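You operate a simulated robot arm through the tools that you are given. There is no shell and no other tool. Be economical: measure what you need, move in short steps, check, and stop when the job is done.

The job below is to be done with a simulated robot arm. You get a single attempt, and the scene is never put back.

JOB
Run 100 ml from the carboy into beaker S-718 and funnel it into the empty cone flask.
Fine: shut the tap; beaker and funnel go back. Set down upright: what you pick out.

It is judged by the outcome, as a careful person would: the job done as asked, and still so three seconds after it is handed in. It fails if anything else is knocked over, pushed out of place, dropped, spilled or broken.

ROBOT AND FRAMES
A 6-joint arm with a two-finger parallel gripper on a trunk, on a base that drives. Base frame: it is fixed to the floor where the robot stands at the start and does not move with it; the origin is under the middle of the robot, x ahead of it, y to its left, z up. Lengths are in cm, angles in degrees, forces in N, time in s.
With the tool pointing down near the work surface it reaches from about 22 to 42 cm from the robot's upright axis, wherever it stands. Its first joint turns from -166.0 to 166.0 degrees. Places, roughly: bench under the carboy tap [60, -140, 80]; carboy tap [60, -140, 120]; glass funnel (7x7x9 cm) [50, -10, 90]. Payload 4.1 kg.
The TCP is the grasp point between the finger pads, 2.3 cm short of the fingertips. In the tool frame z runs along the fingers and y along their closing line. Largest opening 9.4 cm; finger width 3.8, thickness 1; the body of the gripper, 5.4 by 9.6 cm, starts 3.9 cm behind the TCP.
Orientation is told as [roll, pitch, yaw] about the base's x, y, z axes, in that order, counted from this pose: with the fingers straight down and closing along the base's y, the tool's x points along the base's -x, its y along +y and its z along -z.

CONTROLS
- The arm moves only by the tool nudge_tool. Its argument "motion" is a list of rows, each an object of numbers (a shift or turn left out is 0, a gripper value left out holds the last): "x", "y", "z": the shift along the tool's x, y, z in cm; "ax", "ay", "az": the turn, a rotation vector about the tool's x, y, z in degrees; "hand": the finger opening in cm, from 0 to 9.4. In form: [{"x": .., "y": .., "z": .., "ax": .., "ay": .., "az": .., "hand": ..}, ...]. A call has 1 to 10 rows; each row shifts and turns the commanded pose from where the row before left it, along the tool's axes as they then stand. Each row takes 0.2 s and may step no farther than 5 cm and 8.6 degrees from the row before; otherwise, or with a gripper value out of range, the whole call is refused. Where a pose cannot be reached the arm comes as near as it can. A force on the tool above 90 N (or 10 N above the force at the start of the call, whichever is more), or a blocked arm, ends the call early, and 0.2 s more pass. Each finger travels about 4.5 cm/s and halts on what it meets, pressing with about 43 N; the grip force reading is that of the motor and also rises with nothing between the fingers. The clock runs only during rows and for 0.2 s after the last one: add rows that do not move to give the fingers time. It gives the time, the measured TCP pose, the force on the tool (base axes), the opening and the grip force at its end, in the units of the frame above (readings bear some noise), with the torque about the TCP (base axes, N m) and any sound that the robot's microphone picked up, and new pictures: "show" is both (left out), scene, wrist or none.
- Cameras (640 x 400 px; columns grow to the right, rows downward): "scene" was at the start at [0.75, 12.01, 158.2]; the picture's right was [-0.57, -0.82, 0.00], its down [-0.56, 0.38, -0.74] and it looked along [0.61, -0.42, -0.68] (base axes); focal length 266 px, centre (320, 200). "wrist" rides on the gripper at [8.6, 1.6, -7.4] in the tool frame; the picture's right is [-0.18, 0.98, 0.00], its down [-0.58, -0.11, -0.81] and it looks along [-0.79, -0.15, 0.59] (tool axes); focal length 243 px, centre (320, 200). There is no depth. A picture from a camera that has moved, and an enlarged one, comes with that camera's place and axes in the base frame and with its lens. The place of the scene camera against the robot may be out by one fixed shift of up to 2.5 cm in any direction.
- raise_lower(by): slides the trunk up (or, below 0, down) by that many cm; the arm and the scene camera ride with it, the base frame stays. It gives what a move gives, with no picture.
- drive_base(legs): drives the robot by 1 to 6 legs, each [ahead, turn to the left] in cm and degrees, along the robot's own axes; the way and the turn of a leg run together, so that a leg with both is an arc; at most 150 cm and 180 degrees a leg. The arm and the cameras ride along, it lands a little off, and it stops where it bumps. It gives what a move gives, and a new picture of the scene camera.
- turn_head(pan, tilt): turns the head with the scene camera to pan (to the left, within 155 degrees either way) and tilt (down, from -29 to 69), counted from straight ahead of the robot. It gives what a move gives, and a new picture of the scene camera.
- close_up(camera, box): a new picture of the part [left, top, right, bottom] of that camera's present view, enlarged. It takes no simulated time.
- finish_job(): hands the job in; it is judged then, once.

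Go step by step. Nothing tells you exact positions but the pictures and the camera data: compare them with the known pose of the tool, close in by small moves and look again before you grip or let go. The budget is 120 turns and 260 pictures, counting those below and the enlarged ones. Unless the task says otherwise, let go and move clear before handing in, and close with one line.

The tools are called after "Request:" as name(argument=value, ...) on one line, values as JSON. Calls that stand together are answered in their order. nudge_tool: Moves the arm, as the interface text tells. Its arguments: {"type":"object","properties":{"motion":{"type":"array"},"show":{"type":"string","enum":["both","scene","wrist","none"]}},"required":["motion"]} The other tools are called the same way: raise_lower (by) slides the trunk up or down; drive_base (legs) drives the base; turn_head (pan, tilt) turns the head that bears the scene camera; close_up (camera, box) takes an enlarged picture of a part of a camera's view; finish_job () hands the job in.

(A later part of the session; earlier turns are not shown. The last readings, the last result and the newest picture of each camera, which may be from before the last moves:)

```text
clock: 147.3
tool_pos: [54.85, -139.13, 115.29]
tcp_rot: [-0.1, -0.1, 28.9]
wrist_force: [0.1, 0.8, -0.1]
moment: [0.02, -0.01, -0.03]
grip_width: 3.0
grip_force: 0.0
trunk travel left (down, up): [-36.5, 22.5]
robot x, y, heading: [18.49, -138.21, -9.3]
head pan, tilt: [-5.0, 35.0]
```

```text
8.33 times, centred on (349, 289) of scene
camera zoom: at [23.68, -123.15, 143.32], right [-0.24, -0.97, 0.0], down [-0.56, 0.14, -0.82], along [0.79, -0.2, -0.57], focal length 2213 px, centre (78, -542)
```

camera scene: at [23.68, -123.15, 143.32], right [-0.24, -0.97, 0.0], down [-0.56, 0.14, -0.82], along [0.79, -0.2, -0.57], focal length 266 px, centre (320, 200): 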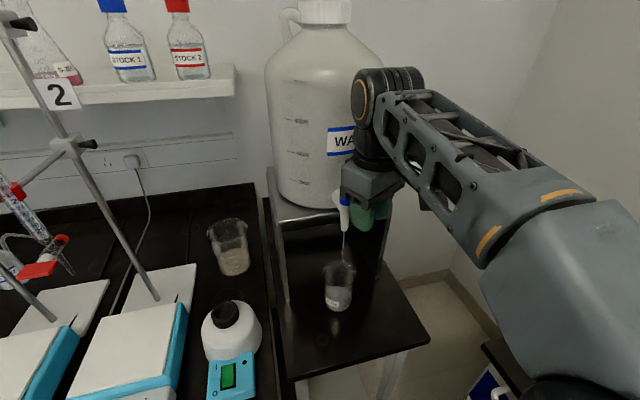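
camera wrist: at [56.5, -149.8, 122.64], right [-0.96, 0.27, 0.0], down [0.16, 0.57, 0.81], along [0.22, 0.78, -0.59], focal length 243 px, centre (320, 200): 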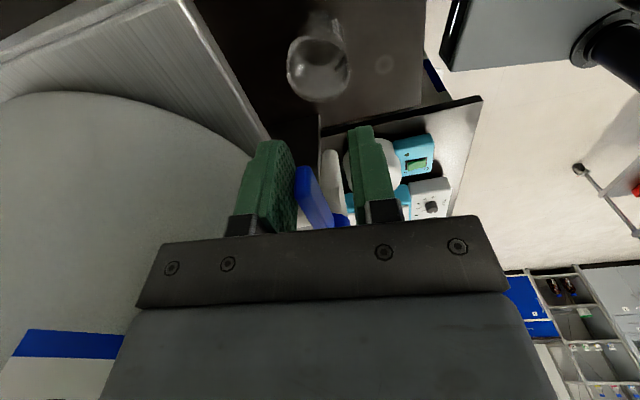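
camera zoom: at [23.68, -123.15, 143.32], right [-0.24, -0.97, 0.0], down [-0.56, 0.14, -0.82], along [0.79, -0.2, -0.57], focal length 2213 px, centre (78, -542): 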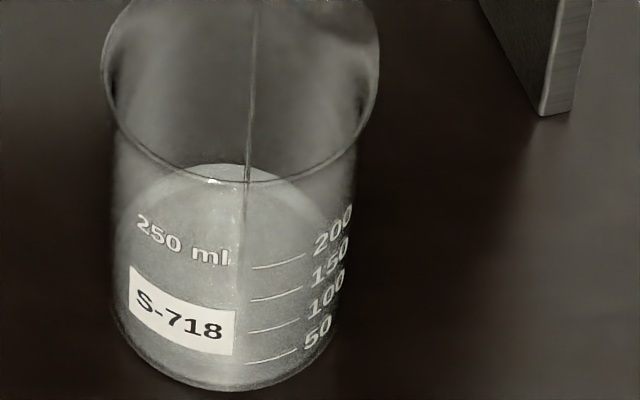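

The level rises about 25 ml per 4.4 s (≈6 ml/s) at this opening. I'll zoom on the front wall to read the waterline directly against the marks.

Request:
close_up(camera="scene", box=[337, 296, 367, 314])

Request:
close_up(camera="wrist", box=[260, 0, 400, 120])

```text
16.00 times, centred on (352, 305) of scene
camera zoom: at [23.68, -123.15, 143.32], right [-0.24, -0.97, 0.0], down [-0.56, 0.14, -0.82], along [0.79, -0.2, -0.57], focal length 4249 px, centre (-192, -1480)
```

zoom: 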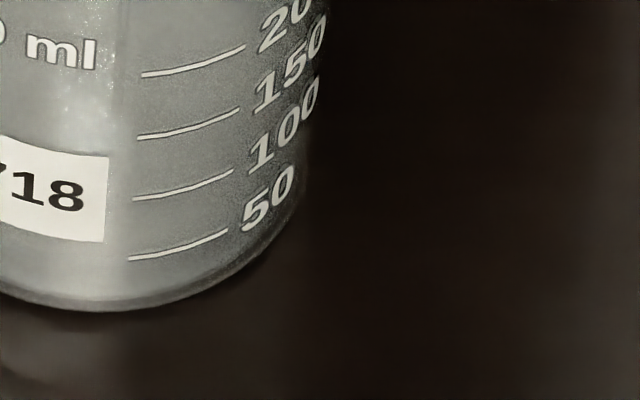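

```text
3.33 times, centred on (330, 60) of wrist
camera zoom: at [46.57, -141.85, 122.66], right [-0.32, 0.95, 0.0], down [0.56, 0.19, 0.81], along [0.77, 0.25, -0.59], focal length 809 px, centre (287, 667)
```

zoom: 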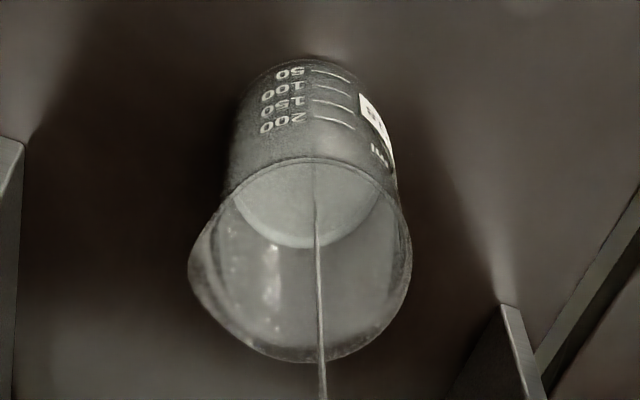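

Both views put it at about 40–45 ml. At about 6 ml/s I'll wait 6.6 s and measure again.

Request:
nudge_tool(motion=[{}, {}, {}, {}, {}, {}, {}, {}, {}, {}], show="none")

Request:
nudge_tool(motion=[{}, {}, {}, {}, {}, {}, {}, {}, {}, {}], show="none")

Request:
nudge_tool(motion=[{}, {}, {}, {}, {}, {}, {}, {}, {}, {}], show="none")

Request:
close_up(camera="scene", box=[325, 265, 373, 313])

Request:
close_up(camera="wrist", box=[260, 0, 400, 120])

```text
clock: 149.5
tool_pos: [54.82, -139.14, 115.29]
tcp_rot: [-0.1, -0.1, 29.0]
wrist_force: [-1.1, 0.0, -0.2]
moment: [0.0, 0.0, -0.01]
grip_width: 3.01
grip_force: 0.1
trunk travel left (down, up): [-36.5, 22.5]
robot x, y, heading: [19.12, -138.31, -9.1]
head pan, tilt: [-5.0, 35.0]
```

```text
clock: 151.7
tool_pos: [54.88, -139.12, 115.24]
tcp_rot: [-0.1, -0.1, 29.1]
wrist_force: [-0.6, -0.3, 0.2]
moment: [0.02, -0.02, 0.03]
grip_width: 3.01
grip_force: 0.1
trunk travel left (down, up): [-36.5, 22.5]
robot x, y, heading: [18.5, -138.22, -9.2]
head pan, tilt: [-5.0, 35.0]
```

```text
clock: 153.9
tool_pos: [54.86, -139.23, 115.26]
tcp_rot: [-0.2, -0.1, 29.1]
wrist_force: [0.0, 0.2, 0.2]
moment: [0.0, 0.01, -0.01]
grip_width: 2.98
grip_force: 0.0
trunk travel left (down, up): [-36.5, 22.5]
robot x, y, heading: [18.62, -138.11, -8.9]
head pan, tilt: [-5.0, 35.0]
```

```text
8.33 times, centred on (349, 289) of scene
camera zoom: at [23.68, -123.15, 143.32], right [-0.24, -0.97, 0.0], down [-0.56, 0.14, -0.82], along [0.79, -0.2, -0.57], focal length 2213 px, centre (78, -542)
```

zoom: 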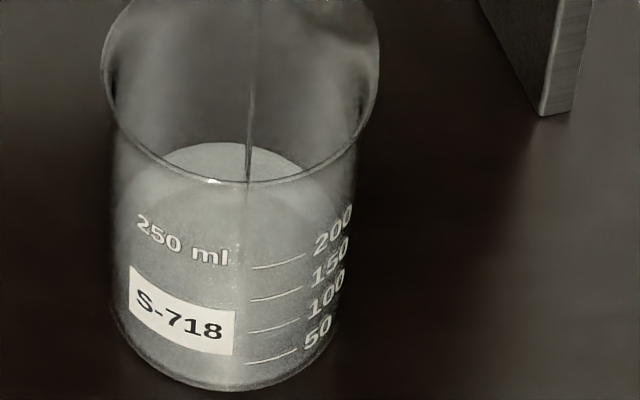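

```text
3.33 times, centred on (330, 60) of wrist
camera zoom: at [46.57, -141.85, 122.66], right [-0.32, 0.95, 0.0], down [0.56, 0.19, 0.81], along [0.77, 0.25, -0.59], focal length 809 px, centre (287, 667)
```

zoom: 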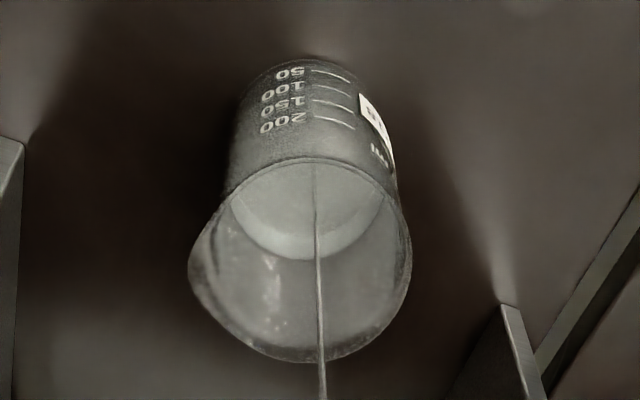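

It's now at about 77 ml, rising about 5.5 ml/s. I'll wait 2.2 s and read once more before closing.

Request:
nudge_tool(motion=[{}, {}, {}, {}, {}, {}, {}, {}, {}, {}], show="none")

Request:
close_up(camera="scene", box=[325, 265, 373, 313])

Request:
close_up(camera="wrist", box=[260, 0, 400, 120])

```text
clock: 156.1
tool_pos: [54.84, -139.27, 115.26]
tcp_rot: [0.0, -0.1, 29.0]
wrist_force: [-0.4, 0.7, -0.2]
moment: [0.01, -0.04, -0.02]
grip_width: 2.99
grip_force: 0.0
trunk travel left (down, up): [-36.5, 22.5]
robot x, y, heading: [18.52, -138.38, -9.0]
head pan, tilt: [-5.0, 35.0]
```

```text
8.33 times, centred on (349, 289) of scene
camera zoom: at [23.68, -123.15, 143.32], right [-0.24, -0.97, 0.0], down [-0.56, 0.14, -0.82], along [0.79, -0.2, -0.57], focal length 2213 px, centre (78, -542)
```

zoom: 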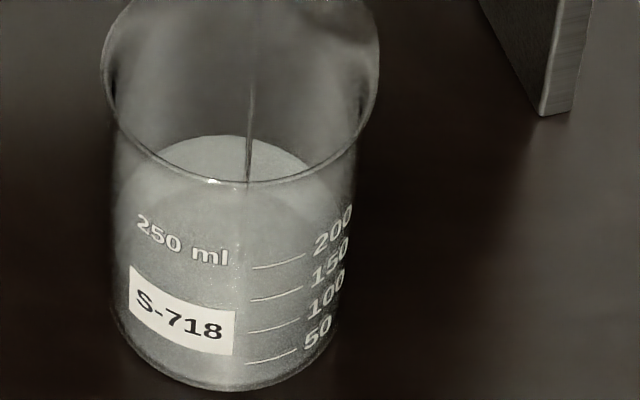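

```text
3.33 times, centred on (330, 60) of wrist
camera zoom: at [46.57, -141.85, 122.66], right [-0.32, 0.95, 0.0], down [0.56, 0.19, 0.81], along [0.77, 0.25, -0.59], focal length 809 px, centre (287, 667)
```

zoom: 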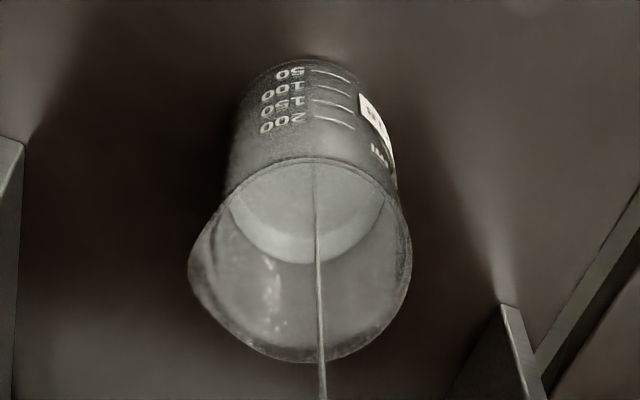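

The readings agree on about 88 ml. The closing sweep itself adds about 4 ml, so I'll wait about 0.8 s, then narrow the fingers and sweep the lever back.

Request:
nudge_tool(motion=[{}, {}, {}], show="none")

Request:
nudge_tool(motion=[{}, {}, {"hand": 1.6}, {"x": -0.05, "y": -0.72, "az": -8}, {"x": -0.05, "y": -0.72, "az": -8}, {"x": -0.05, "y": -0.72, "az": -8}, {"x": -0.05, "y": -0.72, "az": -8}, {"x": -0.05, "y": -0.72, "az": -8}, {"x": -0.05, "y": -0.72, "az": -8}, {"x": -0.02, "y": -0.45, "az": -5}], show="both")

Request:
close_up(camera="scene", box=[290, 160, 420, 320])

```text
clock: 156.9
tool_pos: [54.91, -139.11, 115.33]
tcp_rot: [-0.1, -0.1, 29.0]
wrist_force: [0.4, -0.2, 0.3]
moment: [0.02, -0.03, -0.02]
grip_width: 3.0
grip_force: 0.2
trunk travel left (down, up): [-36.5, 22.5]
robot x, y, heading: [18.43, -138.02, -9.3]
head pan, tilt: [-5.0, 35.0]
```

```text
clock: 159.1
tool_pos: [58.57, -141.97, 115.36]
tcp_rot: [-0.1, 0.0, 82.2]
wrist_force: [0.4, -0.2, 0.8]
moment: [0.01, 0.02, -0.02]
grip_width: 1.61
grip_force: 0.0
trunk travel left (down, up): [-36.5, 22.5]
robot x, y, heading: [18.55, -138.25, -8.8]
head pan, tilt: [-5.0, 35.0]
camera scene: at [23.69, -123.15, 143.32], right [-0.24, -0.97, 0.0], down [-0.56, 0.14, -0.82], along [0.79, -0.2, -0.57], focal length 266 px, centre (320, 200)
camera wrist: at [55.83, -150.17, 122.79], right [-0.95, 0.32, 0.0], down [0.19, 0.56, 0.81], along [0.26, 0.76, -0.59], focal length 243 px, centre (320, 200)
```

scene: 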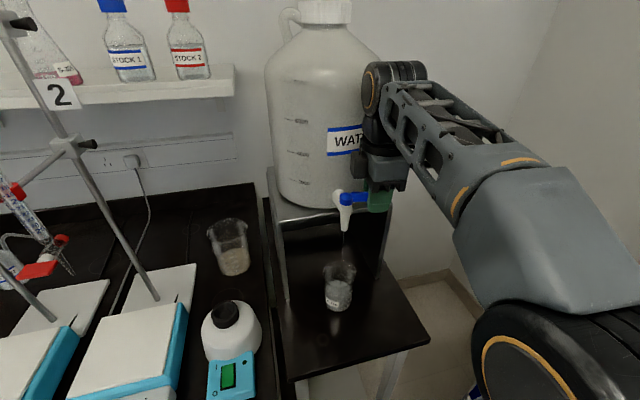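
wrist: 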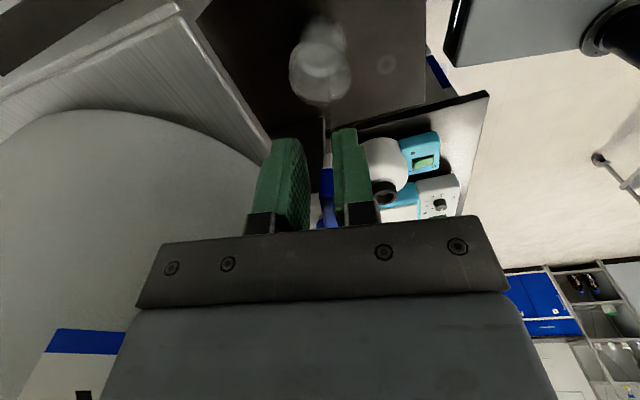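

```text
2.50 times, centred on (355, 240) of scene
camera zoom: at [23.69, -123.15, 143.32], right [-0.24, -0.97, 0.0], down [-0.56, 0.14, -0.82], along [0.79, -0.2, -0.57], focal length 664 px, centre (232, 100)
```

zoom: 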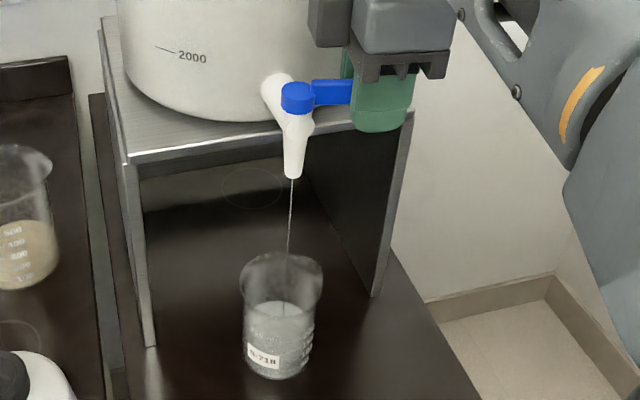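

A thin trickle still runs because the lever is about 10° short of shut. I'll lift out, close the fingers, come down on the robot side of the lever and push it fully home.

Request:
nudge_tool(motion=[{"y": -0.35}, {"z": -4}, {"y": 3.2, "hand": 0}, {"z": 4}, {"y": -1.3}, {"y": -1.0}, {"y": -0.3}, {}], show="both")

Request:
close_up(camera="scene", box=[290, 160, 420, 320])

```text
clock: 160.9
tool_pos: [57.53, -141.52, 115.42]
tcp_rot: [0.4, 0.1, 82.2]
wrist_force: [-59.9, 9.5, -26.3]
moment: [-0.57, -0.3, 1.21]
grip_width: 0.0
grip_force: 42.5
trunk travel left (down, up): [-36.5, 22.5]
robot x, y, heading: [18.42, -138.45, -9.0]
head pan, tilt: [-5.0, 35.0]
camera scene: at [22.85, -122.99, 143.3], right [-0.24, -0.97, 0.0], down [-0.55, 0.14, -0.82], along [0.8, -0.2, -0.57], focal length 266 px, centre (320, 200)
camera wrist: at [54.93, -149.81, 122.89], right [-0.95, 0.32, 0.01], down [0.19, 0.56, 0.8], along [0.25, 0.76, -0.59], focal length 243 px, centre (320, 200)
```

scene: 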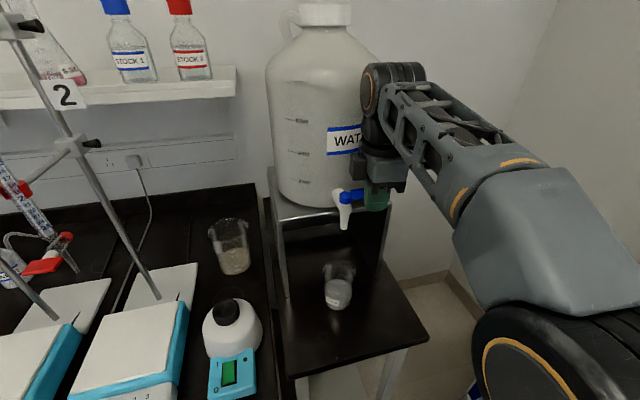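
wrist: 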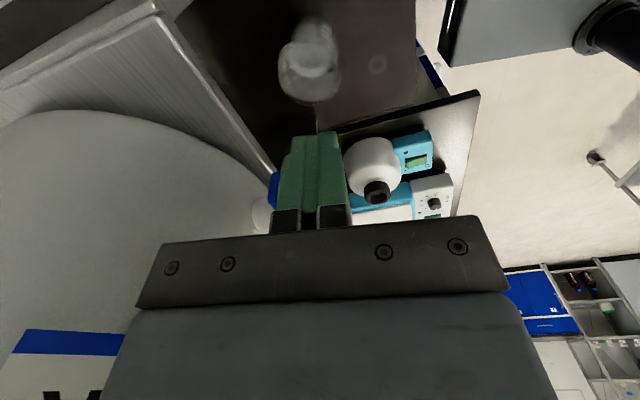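

```text
2.50 times, centred on (355, 240) of scene
camera zoom: at [22.85, -122.99, 143.3], right [-0.24, -0.97, 0.0], down [-0.55, 0.14, -0.82], along [0.8, -0.2, -0.57], focal length 664 px, centre (232, 100)
```

zoom: 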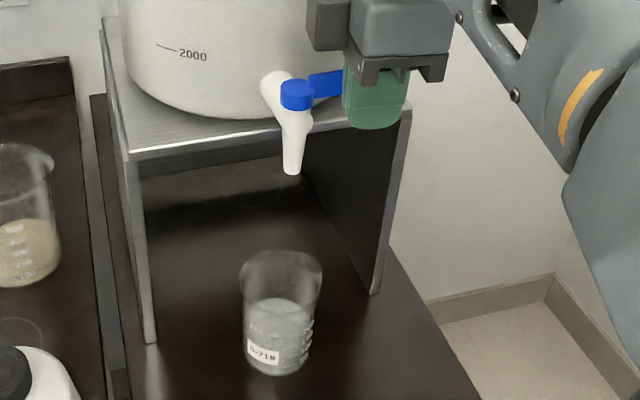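

The stream has stopped and the lever is hard against its stop at 60 N. I'll back off at once and lift clear.

Request:
nudge_tool(motion=[{"y": 0.8}, {"y": 1.0}, {"z": -4}, {"z": -3}, {}], show="both")

Request:
close_up(camera="scene", box=[290, 160, 420, 320])

Request:
close_up(camera="scene", box=[325, 265, 373, 313])

```text
clock: 162.1
tool_pos: [56.53, -141.25, 122.52]
tcp_rot: [-0.1, 0.1, 82.0]
wrist_force: [0.0, 0.4, 0.0]
moment: [0.02, 0.01, -0.04]
grip_width: 0.0
grip_force: 42.1
trunk travel left (down, up): [-36.5, 22.5]
robot x, y, heading: [18.03, -138.09, -9.0]
head pan, tilt: [-5.0, 35.0]
camera scene: at [23.68, -123.15, 143.32], right [-0.24, -0.97, 0.0], down [-0.56, 0.14, -0.82], along [0.79, -0.2, -0.57], focal length 266 px, centre (320, 200)
camera wrist: at [53.8, -149.63, 129.94], right [-0.95, 0.32, 0.0], down [0.19, 0.56, 0.81], along [0.26, 0.76, -0.59], focal length 243 px, centre (320, 200)
```

scene: 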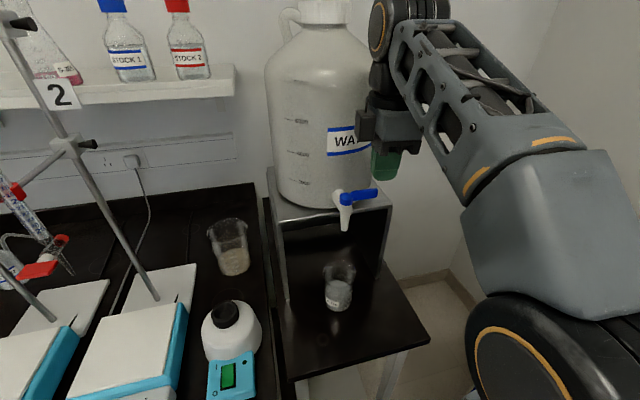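
wrist: 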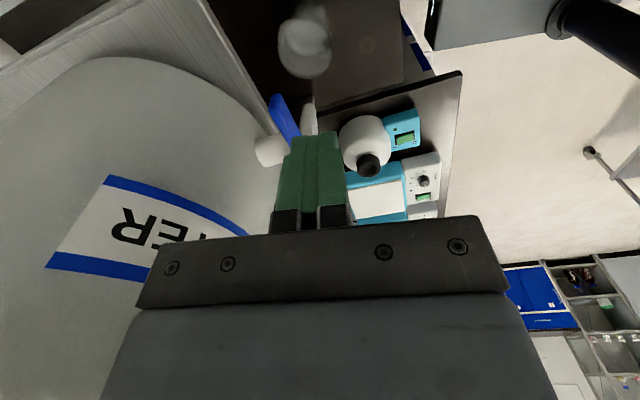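

```text
2.50 times, centred on (355, 240) of scene
camera zoom: at [23.68, -123.15, 143.32], right [-0.24, -0.97, 0.0], down [-0.56, 0.14, -0.82], along [0.79, -0.2, -0.57], focal length 664 px, centre (232, 100)
```

zoom: 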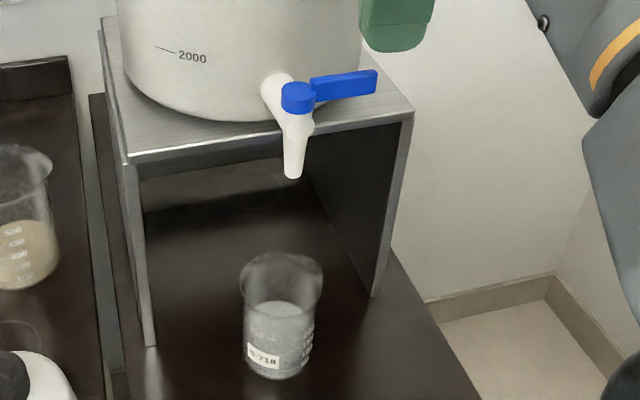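

```text
8.33 times, centred on (349, 289) of scene
camera zoom: at [23.68, -123.15, 143.32], right [-0.24, -0.97, 0.0], down [-0.56, 0.14, -0.82], along [0.79, -0.2, -0.57], focal length 2213 px, centre (78, -542)
```

zoom: 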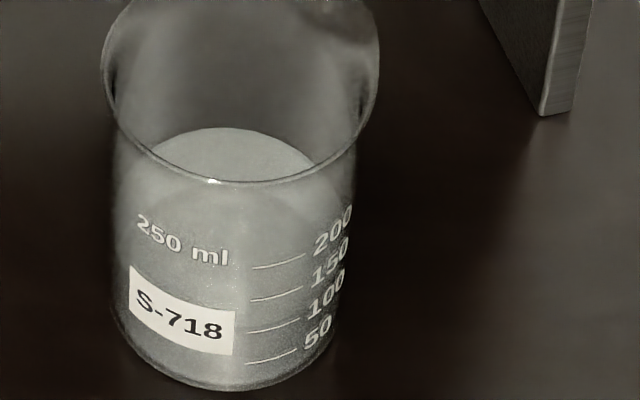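

The tap is shut and back in its original place, and the level reads right at about 100 ml. Next I'll back away, re-aim the base, and rewind the wrist to the earlier side-grip orientation.

Request:
nudge_tool(motion=[{"z": -3, "y": 2}, {"hand": 9.4, "y": 2}, {}, {}], show="none")

Request:
drive_base(legs=[[-30, 0], [0, 24.3]])

Request:
nudge_tool(motion=[{"az": 8.4}, {"az": 8.4}, {"az": 8.4}, {"az": 8.4}, {"az": 8.4}, {"az": 8.4}, {"az": 8.4}, {"az": 8.4}, {"az": 8.4}, {"az": 8.4}], show="none")

Request:
nudge_tool(motion=[{"az": 8.4}, {"az": 8.4}, {"az": 8.4}, {"az": 8.4}, {"az": 8.4}, {"az": 8.4}, {"az": 8.4}, {"az": 8.4}, {"az": 8.4}, {"az": 8.4}], show="none")

Request:
nudge_tool(motion=[{"az": 8.4}, {"az": 8.4}, {"az": 8.4}, {"az": 8.4}, {"az": 8.4}, {"az": 8.4}, {"az": 8.4}, {"az": 8.4}, {"az": 8.4}, {"az": 8.4}], show="none")

Request:
nudge_tool(motion=[{"az": 8.4}, {"az": 8.4}, {"az": 8.4}, {"az": 8.4}, {"az": 8.4}, {}], show="none")

```text
clock: 163.1
tool_pos: [52.52, -140.68, 124.93]
tcp_rot: [-0.1, 0.0, 82.0]
wrist_force: [0.3, -0.9, -0.3]
moment: [0.03, -0.01, -0.02]
grip_width: 6.86
grip_force: 0.0
out of reach, approached as far as the arm can: row 1
trunk travel left (down, up): [-36.5, 22.5]
robot x, y, heading: [18.75, -138.12, -9.1]
head pan, tilt: [-5.0, 35.0]
```

```text
clock: 166.4
tool_pos: [22.06, -122.01, 124.91]
tcp_rot: [-0.1, 0.1, 106.3]
wrist_force: [-0.5, -0.7, 0.4]
moment: [0.04, 0.03, -0.01]
grip_width: 9.39
grip_force: 0.0
trunk travel left (down, up): [-36.5, 22.5]
robot x, y, heading: [-10.11, -133.7, 15.2]
head pan, tilt: [-5.0, 35.0]
camera scene: at [-11.52, -117.88, 143.32], right [0.18, -0.98, 0.0], down [-0.56, -0.1, -0.82], along [0.81, 0.15, -0.57], focal length 266 px, centre (320, 200)
```

scene: 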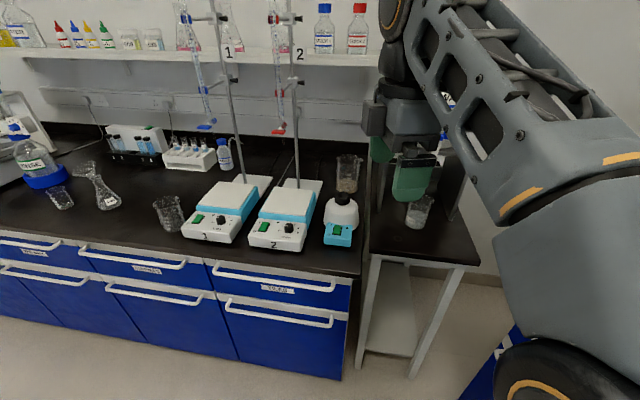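

```text
clock: 168.6
tool_pos: [22.01, -121.98, 124.77]
tcp_rot: [0.0, -0.1, 22.1]
wrist_force: [0.6, 0.9, -0.2]
moment: [-0.01, -0.01, 0.06]
grip_width: 9.39
grip_force: 0.1
trunk travel left (down, up): [-36.5, 22.5]
robot x, y, heading: [-10.0, -133.95, 14.9]
head pan, tilt: [-5.0, 35.0]
```

```text
clock: 170.8
tool_pos: [22.0, -122.06, 124.96]
tcp_rot: [0.0, -0.1, -62.0]
wrist_force: [-0.5, -0.5, 0.6]
moment: [0.0, 0.02, -0.01]
grip_width: 9.41
grip_force: 0.0
trunk travel left (down, up): [-36.5, 22.5]
robot x, y, heading: [-9.69, -133.36, 15.2]
head pan, tilt: [-5.0, 35.0]
```

```text
clock: 173.0
tool_pos: [22.07, -122.01, 124.87]
tcp_rot: [0.1, 0.1, -145.9]
wrist_force: [1.0, -0.1, -0.2]
moment: [0.0, 0.02, 0.0]
grip_width: 9.4
grip_force: 0.2
trunk travel left (down, up): [-36.5, 22.5]
robot x, y, heading: [-10.14, -133.6, 15.1]
head pan, tilt: [-5.0, 35.0]
```

```text
clock: 174.4
tool_pos: [22.42, -139.46, 124.82]
tcp_rot: [-0.1, 0.3, 172.4]
wrist_force: [-0.2, 0.0, 0.1]
moment: [0.04, -0.03, -0.03]
grip_width: 9.41
grip_force: 0.1
out of reach, approached as far as the arm can: row 1, 2, 3, 4, 5
trunk travel left (down, up): [-36.5, 22.5]
robot x, y, heading: [-9.77, -133.51, 15.0]
head pan, tilt: [-5.0, 35.0]
```

The wrist is rewound. I'll extend, pitch the hand to the earlier side-grip angle, lower the trunk, and look.

Request:
nudge_tool(motion=[{"x": 4.5, "y": 1.5}, {"x": 4.5, "y": 1.5}, {"ay": 7.9}, {"ay": 7.9}, {"ay": 7.9}, {"ay": 7.9}, {"ay": 7.9}, {"ay": 7.9}, {"ay": 7.9}, {"ay": 7.9}], show="none")

Request:
raise_lower(by=-28)

Request:
drive_base(legs=[[14, 0]])

Request:
nudge_tool(motion=[{}], show="wrist")

```text
clock: 176.6
tool_pos: [30.89, -143.42, 124.24]
tcp_rot: [-0.1, 63.5, 172.2]
wrist_force: [0.5, -1.0, -0.1]
moment: [-0.01, 0.0, 0.02]
grip_width: 9.39
grip_force: 0.1
out of reach, approached as far as the arm can: row 2
trunk travel left (down, up): [-36.5, 22.5]
robot x, y, heading: [-10.0, -133.71, 15.1]
head pan, tilt: [-5.0, 35.0]
```

```text
clock: 179.4
tool_pos: [30.86, -143.51, 96.2]
tcp_rot: [-0.1, 63.3, 172.1]
wrist_force: [-0.5, -0.5, 0.0]
moment: [0.02, 0.0, -0.02]
grip_width: 9.41
grip_force: 0.1
trunk travel left (down, up): [-8.5, 50.5]
robot x, y, heading: [-9.69, -133.58, 15.6]
head pan, tilt: [-5.0, 35.0]
```

```text
clock: 180.7
tool_pos: [44.41, -139.79, 96.23]
tcp_rot: [0.0, 63.3, 172.2]
wrist_force: [-0.2, -1.0, -0.6]
moment: [-0.02, 0.01, -0.01]
grip_width: 9.39
grip_force: 0.1
trunk travel left (down, up): [-8.5, 50.5]
robot x, y, heading: [3.61, -130.16, 15.4]
head pan, tilt: [-5.0, 35.0]
camera scene: at [2.15, -114.16, 115.32], right [0.18, -0.98, 0.0], down [-0.56, -0.1, -0.82], along [0.81, 0.15, -0.57], focal length 266 px, centre (320, 200)
```

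scene: 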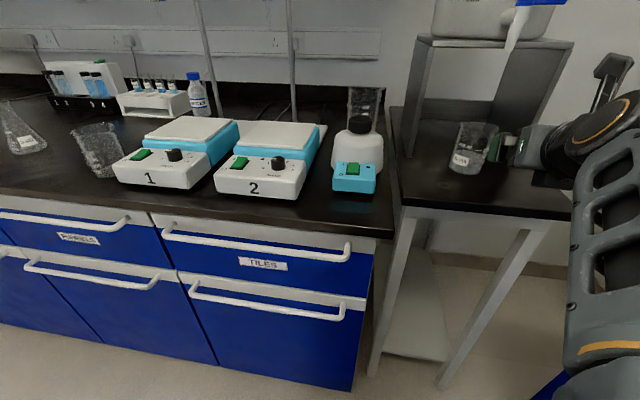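

```text
clock: 181.1
tool_pos: [44.5, -139.64, 96.11]
tcp_rot: [0.0, 63.3, 172.2]
wrist_force: [0.2, -1.2, 0.7]
moment: [0.0, 0.05, 0.04]
grip_width: 9.38
grip_force: 0.0
trunk travel left (down, up): [-8.5, 50.5]
robot x, y, heading: [3.61, -130.18, 15.2]
head pan, tilt: [-5.0, 35.0]
camera wrist: at [41.57, -140.86, 107.15], right [-0.21, -0.96, -0.17], down [-0.96, 0.24, -0.16], along [0.19, 0.12, -0.97], focal length 243 px, centre (320, 200)
```

wrist: 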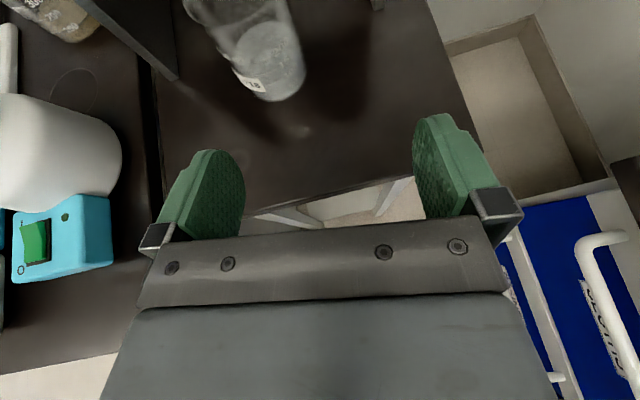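

The full beaker is at about (60.5,-136.4). I'll drive in the last 5.5 cm, line up laterally, advance half way and check.

Request:
drive_base(legs=[[5.4, 0]])

Request:
nudge_tool(motion=[{"y": -3.0}, {"x": -1.5}, {"z": 2.5}, {"z": 2.5}, {}], show="wrist")

```text
clock: 182.1
tool_pos: [49.55, -138.17, 96.12]
tcp_rot: [-0.1, 63.3, 172.3]
wrist_force: [0.2, -0.1, -0.2]
moment: [-0.02, 0.01, 0.03]
grip_width: 9.42
grip_force: 0.1
trunk travel left (down, up): [-8.5, 50.5]
robot x, y, heading: [9.49, -128.59, 15.4]
head pan, tilt: [-5.0, 35.0]
camera scene: at [7.32, -112.75, 115.32], right [0.18, -0.98, 0.0], down [-0.56, -0.1, -0.82], along [0.81, 0.15, -0.57], focal length 266 px, centre (320, 200)
```

scene: 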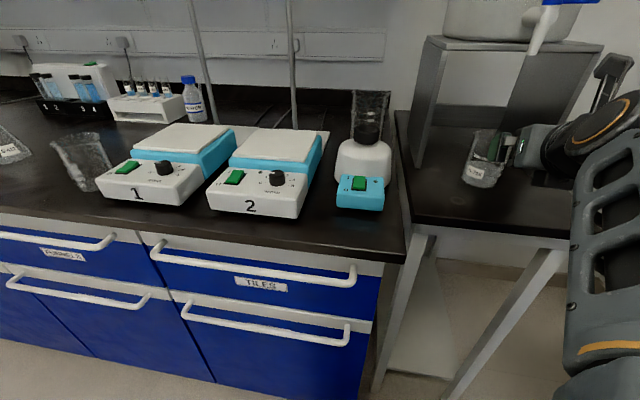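

```text
clock: 183.3
tool_pos: [53.71, -135.85, 92.46]
tcp_rot: [0.0, 63.4, 172.3]
wrist_force: [-0.5, 0.2, 0.0]
moment: [-0.02, 0.01, -0.04]
grip_width: 9.42
grip_force: 0.0
trunk travel left (down, up): [-8.5, 50.5]
robot x, y, heading: [9.08, -128.82, 15.4]
head pan, tilt: [-5.0, 35.0]
camera wrist: at [50.88, -136.98, 103.47], right [-0.21, -0.96, -0.17], down [-0.96, 0.24, -0.16], along [0.19, 0.12, -0.97], focal length 243 px, centre (320, 200)
```

wrist: 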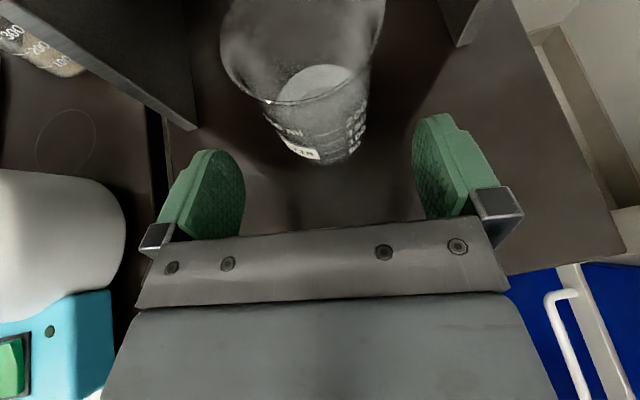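

It's lined up as in the first pick, so I'll advance in two parts.

Request:
nudge_tool(motion=[{"z": 2, "y": -0.2}, {"z": 2}, {"z": 1.6}, {}], show="wrist")

```text
clock: 184.3
tool_pos: [58.81, -136.16, 90.13]
tcp_rot: [-0.1, 63.4, 172.3]
wrist_force: [-0.1, 0.6, 0.5]
moment: [-0.01, 0.01, 0.01]
grip_width: 9.4
grip_force: 0.1
trunk travel left (down, up): [-8.5, 50.5]
robot x, y, heading: [8.98, -128.54, 15.0]
head pan, tilt: [-5.0, 35.0]
camera wrist: at [55.87, -137.36, 101.11], right [-0.21, -0.96, -0.17], down [-0.96, 0.24, -0.16], along [0.19, 0.12, -0.97], focal length 243 px, centre (320, 200)
```

wrist: 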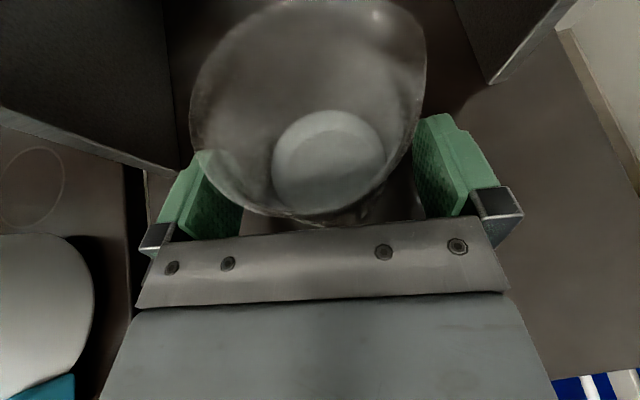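

It's centred. I'll back off 0.3 cm from the palm, close, and lift by the trunk.

Request:
nudge_tool(motion=[{"z": -0.3}, {}, {"hand": 8.2}, {"hand": 7.4}, {"hand": 6.0}, {}, {}], show="none")

Request:
raise_lower(by=4)

Request:
nudge_tool(motion=[{}], show="both")

```text
clock: 185.9
tool_pos: [58.7, -136.25, 90.28]
tcp_rot: [0.0, 63.2, 172.2]
wrist_force: [-0.4, 1.1, 0.5]
moment: [-0.04, 0.02, -0.04]
grip_width: 6.8
grip_force: 43.7
trunk travel left (down, up): [-8.5, 50.5]
robot x, y, heading: [8.71, -128.74, 15.4]
head pan, tilt: [-5.0, 35.0]
```

```text
clock: 186.7
tool_pos: [58.62, -136.18, 94.23]
tcp_rot: [-0.2, 63.3, 172.2]
wrist_force: [0.1, 0.2, -2.5]
moment: [0.01, 0.05, 0.0]
grip_width: 6.79
grip_force: 43.6
trunk travel left (down, up): [-12.5, 46.5]
robot x, y, heading: [9.07, -128.69, 15.0]
head pan, tilt: [-5.0, 35.0]
```

```text
clock: 187.1
tool_pos: [58.59, -136.32, 94.18]
tcp_rot: [-0.1, 63.2, 172.3]
wrist_force: [1.2, 0.3, -2.1]
moment: [-0.01, 0.07, -0.01]
grip_width: 6.79
grip_force: 42.5
trunk travel left (down, up): [-12.5, 46.5]
robot x, y, heading: [9.17, -129.03, 15.3]
head pan, tilt: [-5.0, 35.0]
camera scene: at [7.34, -112.75, 119.32], right [0.18, -0.98, 0.0], down [-0.56, -0.1, -0.82], along [0.81, 0.15, -0.57], focal length 266 px, centre (320, 200)
camera wrist: at [55.67, -137.36, 105.19], right [-0.21, -0.96, -0.17], down [-0.96, 0.24, -0.16], along [0.19, 0.12, -0.97], focal length 243 px, centre (320, 200)
```

scene: 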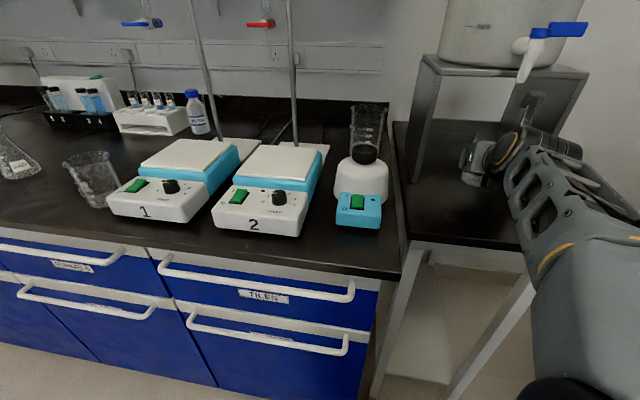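
wrist: 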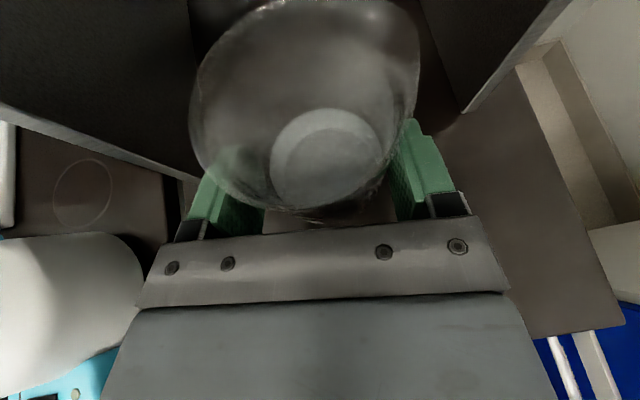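

The beaker is held, about 1.1 N heavier, which fits about 100 ml. I'll back out from under the tap, raise, and drive back toward the flask with gentle legs.

Request:
drive_base(legs=[[-22, 0]])

Request:
raise_lower(by=26)

Request:
drive_base(legs=[[0, 75], [50, 0], [48, 0], [0, -67]])

Request:
turn_head(pan=-22, tilt=40)

```text
clock: 188.8
tool_pos: [37.77, -141.71, 94.15]
tcp_rot: [-0.1, 63.4, 172.5]
wrist_force: [0.6, -0.7, -2.9]
moment: [-0.02, 0.0, -0.04]
grip_width: 6.76
grip_force: 42.9
trunk travel left (down, up): [-12.5, 46.5]
robot x, y, heading: [-11.65, -134.36, 15.4]
head pan, tilt: [-5.0, 35.0]
camera scene: at [-13.57, -118.5, 119.32], right [0.18, -0.98, 0.0], down [-0.56, -0.1, -0.82], along [0.81, 0.15, -0.57], focal length 266 px, centre (320, 200)
```

scene: 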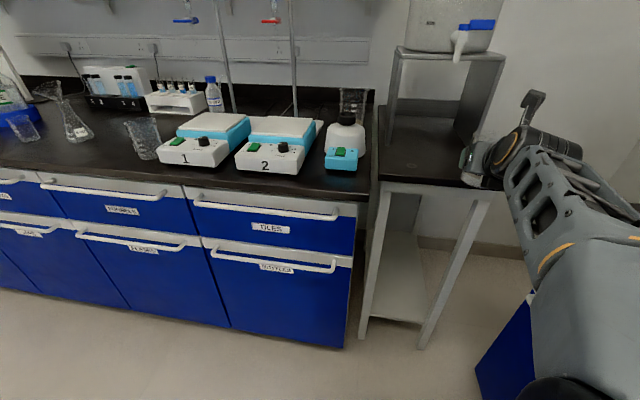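

```text
clock: 191.4
tool_pos: [37.84, -141.74, 120.18]
tcp_rot: [0.0, 63.3, 172.4]
wrist_force: [0.7, -1.7, -2.0]
moment: [0.05, 0.04, -0.02]
grip_width: 6.72
grip_force: 42.9
trunk travel left (down, up): [-38.5, 20.5]
robot x, y, heading: [-11.87, -134.28, 15.4]
head pan, tilt: [-5.0, 35.0]
```

```text
clock: 193.2
tool_pos: [37.4, -125.96, 120.0]
tcp_rot: [-0.1, 63.1, -169.7]
wrist_force: [0.3, 0.4, -1.8]
moment: [0.0, 0.01, -0.02]
grip_width: 6.74
grip_force: 43.5
trunk travel left (down, up): [-38.5, 20.5]
robot x, y, heading: [-12.72, -133.97, 30.9]
head pan, tilt: [-5.0, 35.0]
stopped in leg 1: the robot was blocked; the commanded pose is now the measured one
camera scene: at [-18.33, -118.98, 145.32], right [0.44, -0.9, 0.0], down [-0.52, -0.25, -0.82], along [0.74, 0.36, -0.57], focal length 266 px, centre (320, 200)
```

scene: 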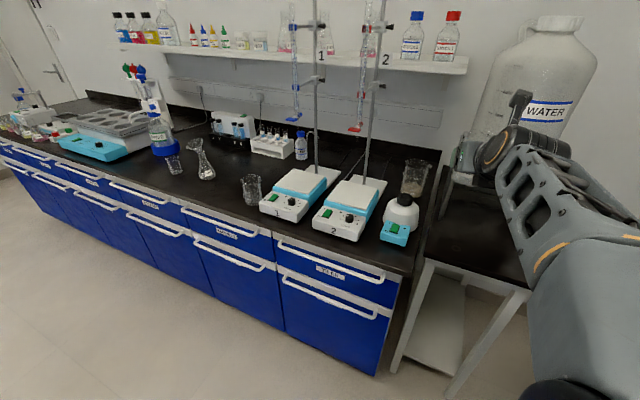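

```text
clock: 193.9
tool_pos: [37.4, -125.82, 120.08]
tcp_rot: [-0.1, 63.4, -169.6]
wrist_force: [-0.3, 0.2, -1.7]
moment: [-0.02, 0.06, 0.01]
grip_width: 6.75
grip_force: 43.3
trunk travel left (down, up): [-38.5, 20.5]
robot x, y, heading: [-12.23, -133.71, 31.3]
head pan, tilt: [-22.0, 40.0]
camera scene: at [-17.89, -121.48, 144.57], right [0.16, -0.99, 0.0], down [-0.63, -0.1, -0.77], along [0.76, 0.12, -0.64], focal length 266 px, centre (320, 200)
```

scene: 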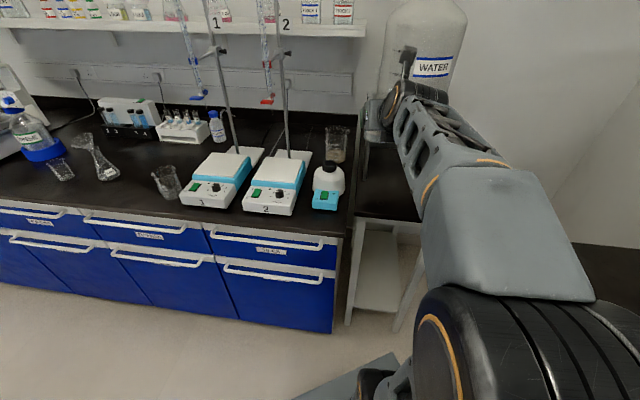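

The turn was blocked, probably a rear corner against the opposite counter. I'll move ahead about 11 cm away from it and then turn.

Request:
drive_base(legs=[[11, 0], [0, 59], [48, 0], [44, 0]])

```text
clock: 202.5
tool_pos: [13.92, 10.8, 120.05]
tcp_rot: [-0.2, 63.3, -110.3]
wrist_force: [-0.1, 0.0, -1.3]
moment: [-0.05, 0.02, -0.01]
grip_width: 6.71
grip_force: 42.7
trunk travel left (down, up): [-38.5, 20.5]
robot x, y, heading: [-4.62, -36.01, 90.6]
head pan, tilt: [-22.0, 40.0]
camera scene: at [-18.01, -34.41, 144.56], right [0.93, -0.37, 0.0], down [-0.24, -0.6, -0.77], along [0.28, 0.71, -0.64], focal length 266 px, centre (320, 200)
```

scene: 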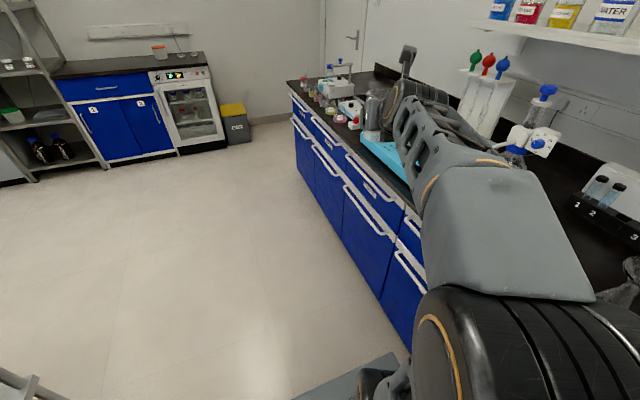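

I'm abreast of the flask, facing along the bench. I'll raise 10 cm for safety over the dispenser and turn to face the flask at about 23°.

Request:
raise_lower(by=10)

Request:
drive_base(legs=[[0, -67.6]])

Request:
turn_head(pan=-20, tilt=45)

Request:
nudge_tool(motion=[{}], show="wrist")

```text
clock: 203.9
tool_pos: [14.12, 10.78, 130.15]
tcp_rot: [-0.1, 63.2, -110.3]
wrist_force: [0.2, 0.9, -2.4]
moment: [-0.03, 0.02, -0.01]
grip_width: 6.71
grip_force: 42.8
trunk travel left (down, up): [-48.5, 10.5]
robot x, y, heading: [-4.61, -36.48, 90.3]
head pan, tilt: [-22.0, 40.0]
```

```text
clock: 207.2
tool_pos: [45.78, -35.09, 130.13]
tcp_rot: [-0.1, 63.2, -177.6]
wrist_force: [0.0, -0.2, -1.2]
moment: [0.0, 0.05, -0.01]
grip_width: 6.7
grip_force: 43.5
trunk travel left (down, up): [-48.5, 10.5]
robot x, y, heading: [-4.54, -36.14, 23.5]
head pan, tilt: [-22.0, 40.0]
camera scene: at [-8.1, -23.1, 154.56], right [0.02, -1.0, 0.0], down [-0.64, -0.01, -0.77], along [0.77, 0.02, -0.64], focal length 266 px, centre (320, 200)
```

scene: 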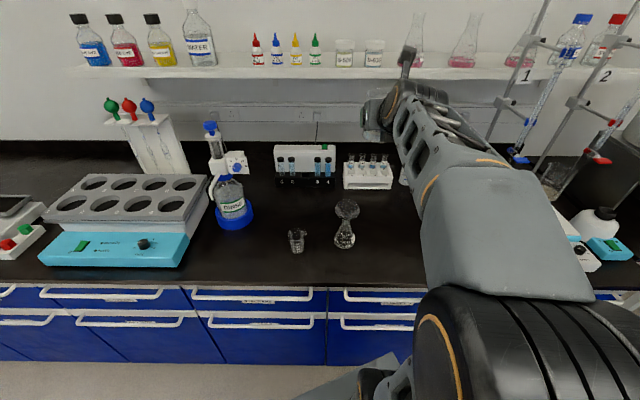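

```text
clock: 207.8
tool_pos: [45.85, -35.13, 130.1]
tcp_rot: [-0.1, 63.2, -177.6]
wrist_force: [0.1, 0.7, -2.5]
moment: [-0.01, 0.05, -0.01]
grip_width: 6.69
grip_force: 43.1
trunk travel left (down, up): [-48.5, 10.5]
robot x, y, heading: [-4.37, -35.99, 23.2]
head pan, tilt: [-20.0, 45.0]
camera scene: at [-8.48, -22.82, 153.84], right [0.06, -1.0, 0.0], down [-0.71, -0.04, -0.71], along [0.71, 0.04, -0.71], focal length 266 px, centre (320, 200)
```

scene: 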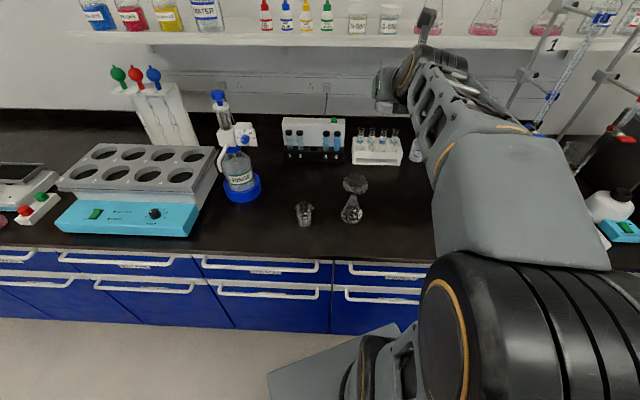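

```text
clock: 208.2
tool_pos: [45.88, -35.02, 130.13]
tcp_rot: [-0.1, 63.3, -177.7]
wrist_force: [-0.5, -0.4, -1.3]
moment: [-0.02, 0.01, 0.01]
grip_width: 6.7
grip_force: 42.9
trunk travel left (down, up): [-48.5, 10.5]
robot x, y, heading: [-4.94, -35.92, 23.1]
head pan, tilt: [-20.0, 45.0]
camera wrist: at [43.21, -36.7, 141.15], right [-0.04, -0.99, -0.16], down [-0.99, 0.07, -0.16], along [0.17, 0.16, -0.97], focal length 243 px, centre (320, 200)
```

wrist: 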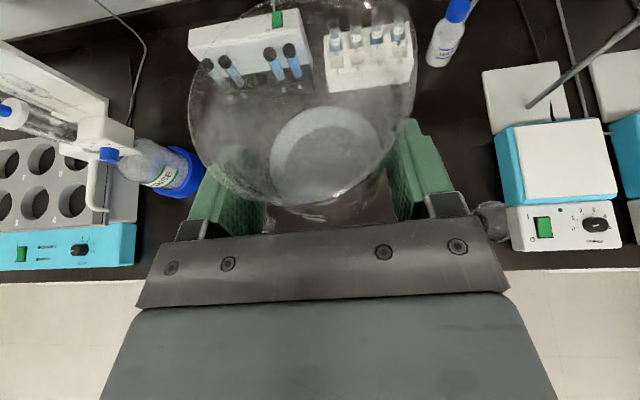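

I'm now facing the flask, with the beaker high and to its right. I'll measure the funnel rim from the scene camera.

Request:
close_up(camera="scene", box=[320, 160, 390, 230])

```text
5.71 times, centred on (355, 195) of scene
camera zoom: at [-8.48, -22.82, 153.84], right [0.06, -1.0, 0.0], down [-0.71, -0.04, -0.71], along [0.71, 0.04, -0.71], focal length 1518 px, centre (120, 229)
```

zoom: 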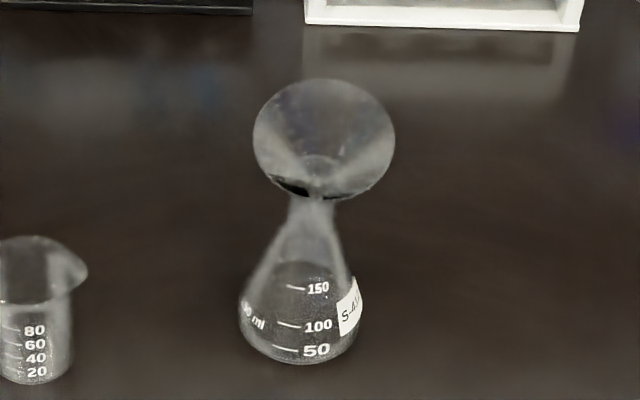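

The funnel rim is centred at about (51.4,-29.7) at z≈100–101. I'll first level the hand a bit, which only leans the beaker slightly, and check that it's reachable.

Request:
nudge_tool(motion=[{"ay": 4}, {"ay": 4}, {"ay": 4}, {"ay": 4}, {"ay": 4}, {}], show="wrist")

```text
clock: 209.7
tool_pos: [45.92, -34.69, 130.16]
tcp_rot: [-1.4, 78.0, -177.5]
wrist_force: [-0.1, 0.6, -1.9]
moment: [0.01, 0.02, 0.0]
grip_width: 6.71
grip_force: 43.3
out of reach, approached as far as the arm can: row 5
trunk travel left (down, up): [-48.5, 10.5]
robot x, y, heading: [-4.26, -36.11, 23.1]
head pan, tilt: [-20.0, 45.0]
camera wrist: at [40.55, -36.58, 140.08], right [0.03, -0.98, -0.18], down [-0.92, 0.05, -0.4], along [0.4, 0.18, -0.9], focal length 243 px, centre (320, 200)
```

wrist: 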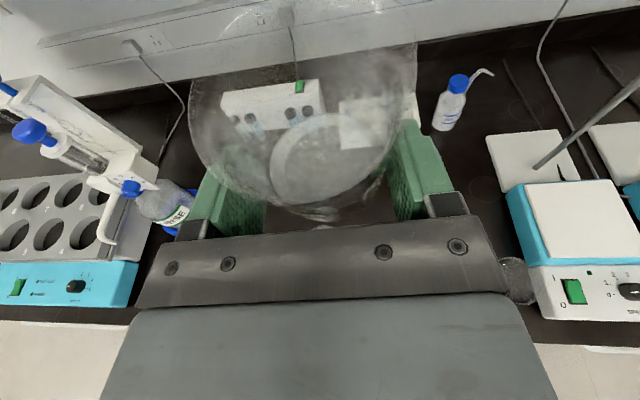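

12° off level is enough. I'll shift right, pre-tilt the beaker 40° to the left (well below spilling), drive 6.8 cm closer, lower part way, and check.

Request:
nudge_tool(motion=[{"y": 1.5}, {"y": 1.5}, {"az": -8}, {"az": -8}, {"az": -8}, {"az": -8}, {"az": -8}, {}], show="none")

Request:
drive_base(legs=[[6.8, 0]])

Request:
raise_lower(by=-17)

Request:
nudge_tool(motion=[{}], show="both")

```text
clock: 211.4
tool_pos: [46.09, -37.6, 130.03]
tcp_rot: [71.5, 48.7, -100.4]
wrist_force: [0.2, -0.4, -2.0]
moment: [0.03, 0.07, -0.04]
grip_width: 6.7
grip_force: 42.9
trunk travel left (down, up): [-48.5, 10.5]
robot x, y, heading: [-4.38, -36.2, 22.9]
head pan, tilt: [-20.0, 45.0]
```

```text
clock: 212.5
tool_pos: [52.46, -35.0, 130.03]
tcp_rot: [71.4, 48.8, -100.3]
wrist_force: [-0.2, -0.4, -1.4]
moment: [0.0, 0.01, 0.0]
grip_width: 6.69
grip_force: 42.8
trunk travel left (down, up): [-48.5, 10.5]
robot x, y, heading: [1.96, -33.42, 23.2]
head pan, tilt: [-20.0, 45.0]
camera scene: at [-2.06, -20.08, 153.84], right [0.06, -1.0, 0.0], down [-0.71, -0.04, -0.71], along [0.71, 0.04, -0.71], focal length 266 px, centre (320, 200)
```

scene: 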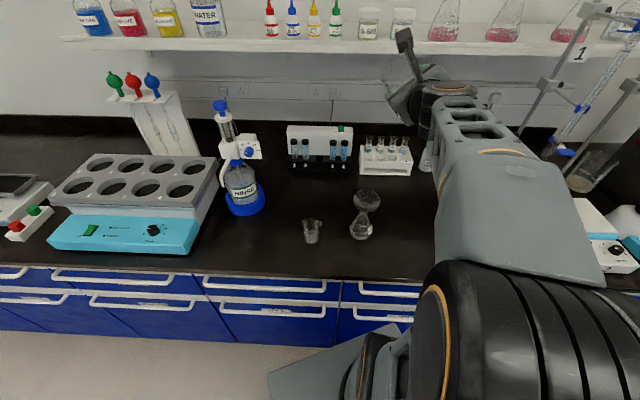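

```text
clock: 214.4
tool_pos: [52.42, -35.06, 113.16]
tcp_rot: [71.5, 48.9, -100.2]
wrist_force: [0.9, 0.0, -2.4]
moment: [0.01, 0.03, -0.01]
grip_width: 6.64
grip_force: 42.8
trunk travel left (down, up): [-31.5, 27.5]
robot x, y, heading: [2.2, -33.43, 23.1]
head pan, tilt: [-20.0, 45.0]
```

```text
clock: 214.8
tool_pos: [52.38, -34.88, 113.02]
tcp_rot: [71.4, 48.8, -100.3]
wrist_force: [0.2, 0.6, -2.5]
moment: [-0.01, 0.04, 0.02]
grip_width: 6.65
grip_force: 42.8
trunk travel left (down, up): [-31.5, 27.5]
robot x, y, heading: [1.77, -33.29, 23.0]
head pan, tilt: [-20.0, 45.0]
camera scene: at [-2.14, -20.1, 136.84], right [0.06, -1.0, 0.0], down [-0.71, -0.04, -0.71], along [0.71, 0.04, -0.71], focal length 266 px, centre (320, 200)
camera wrist: at [46.46, -30.98, 122.12], right [0.16, -0.86, 0.48], down [-0.87, -0.35, -0.34], along [0.46, -0.36, -0.81], focal length 243 px, centre (320, 200)
```

scene: 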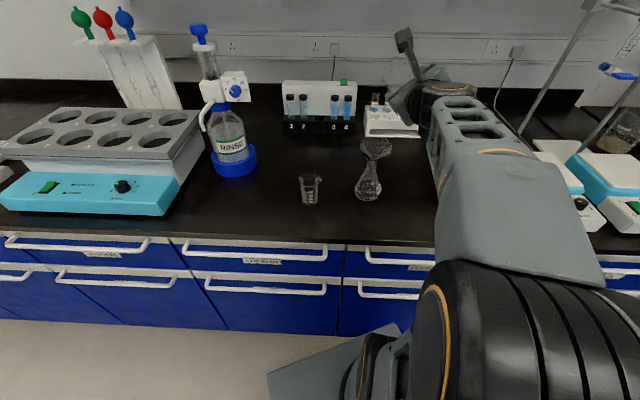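
wrist: 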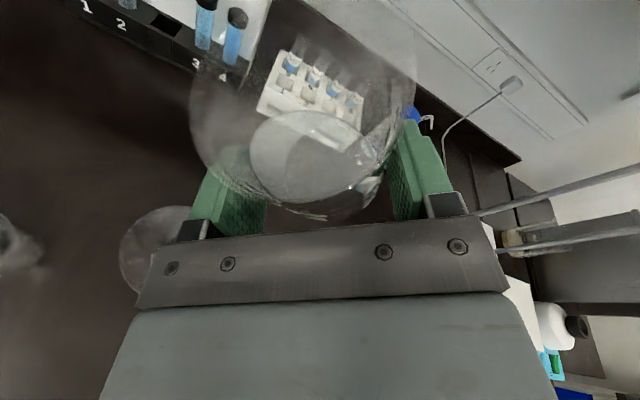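

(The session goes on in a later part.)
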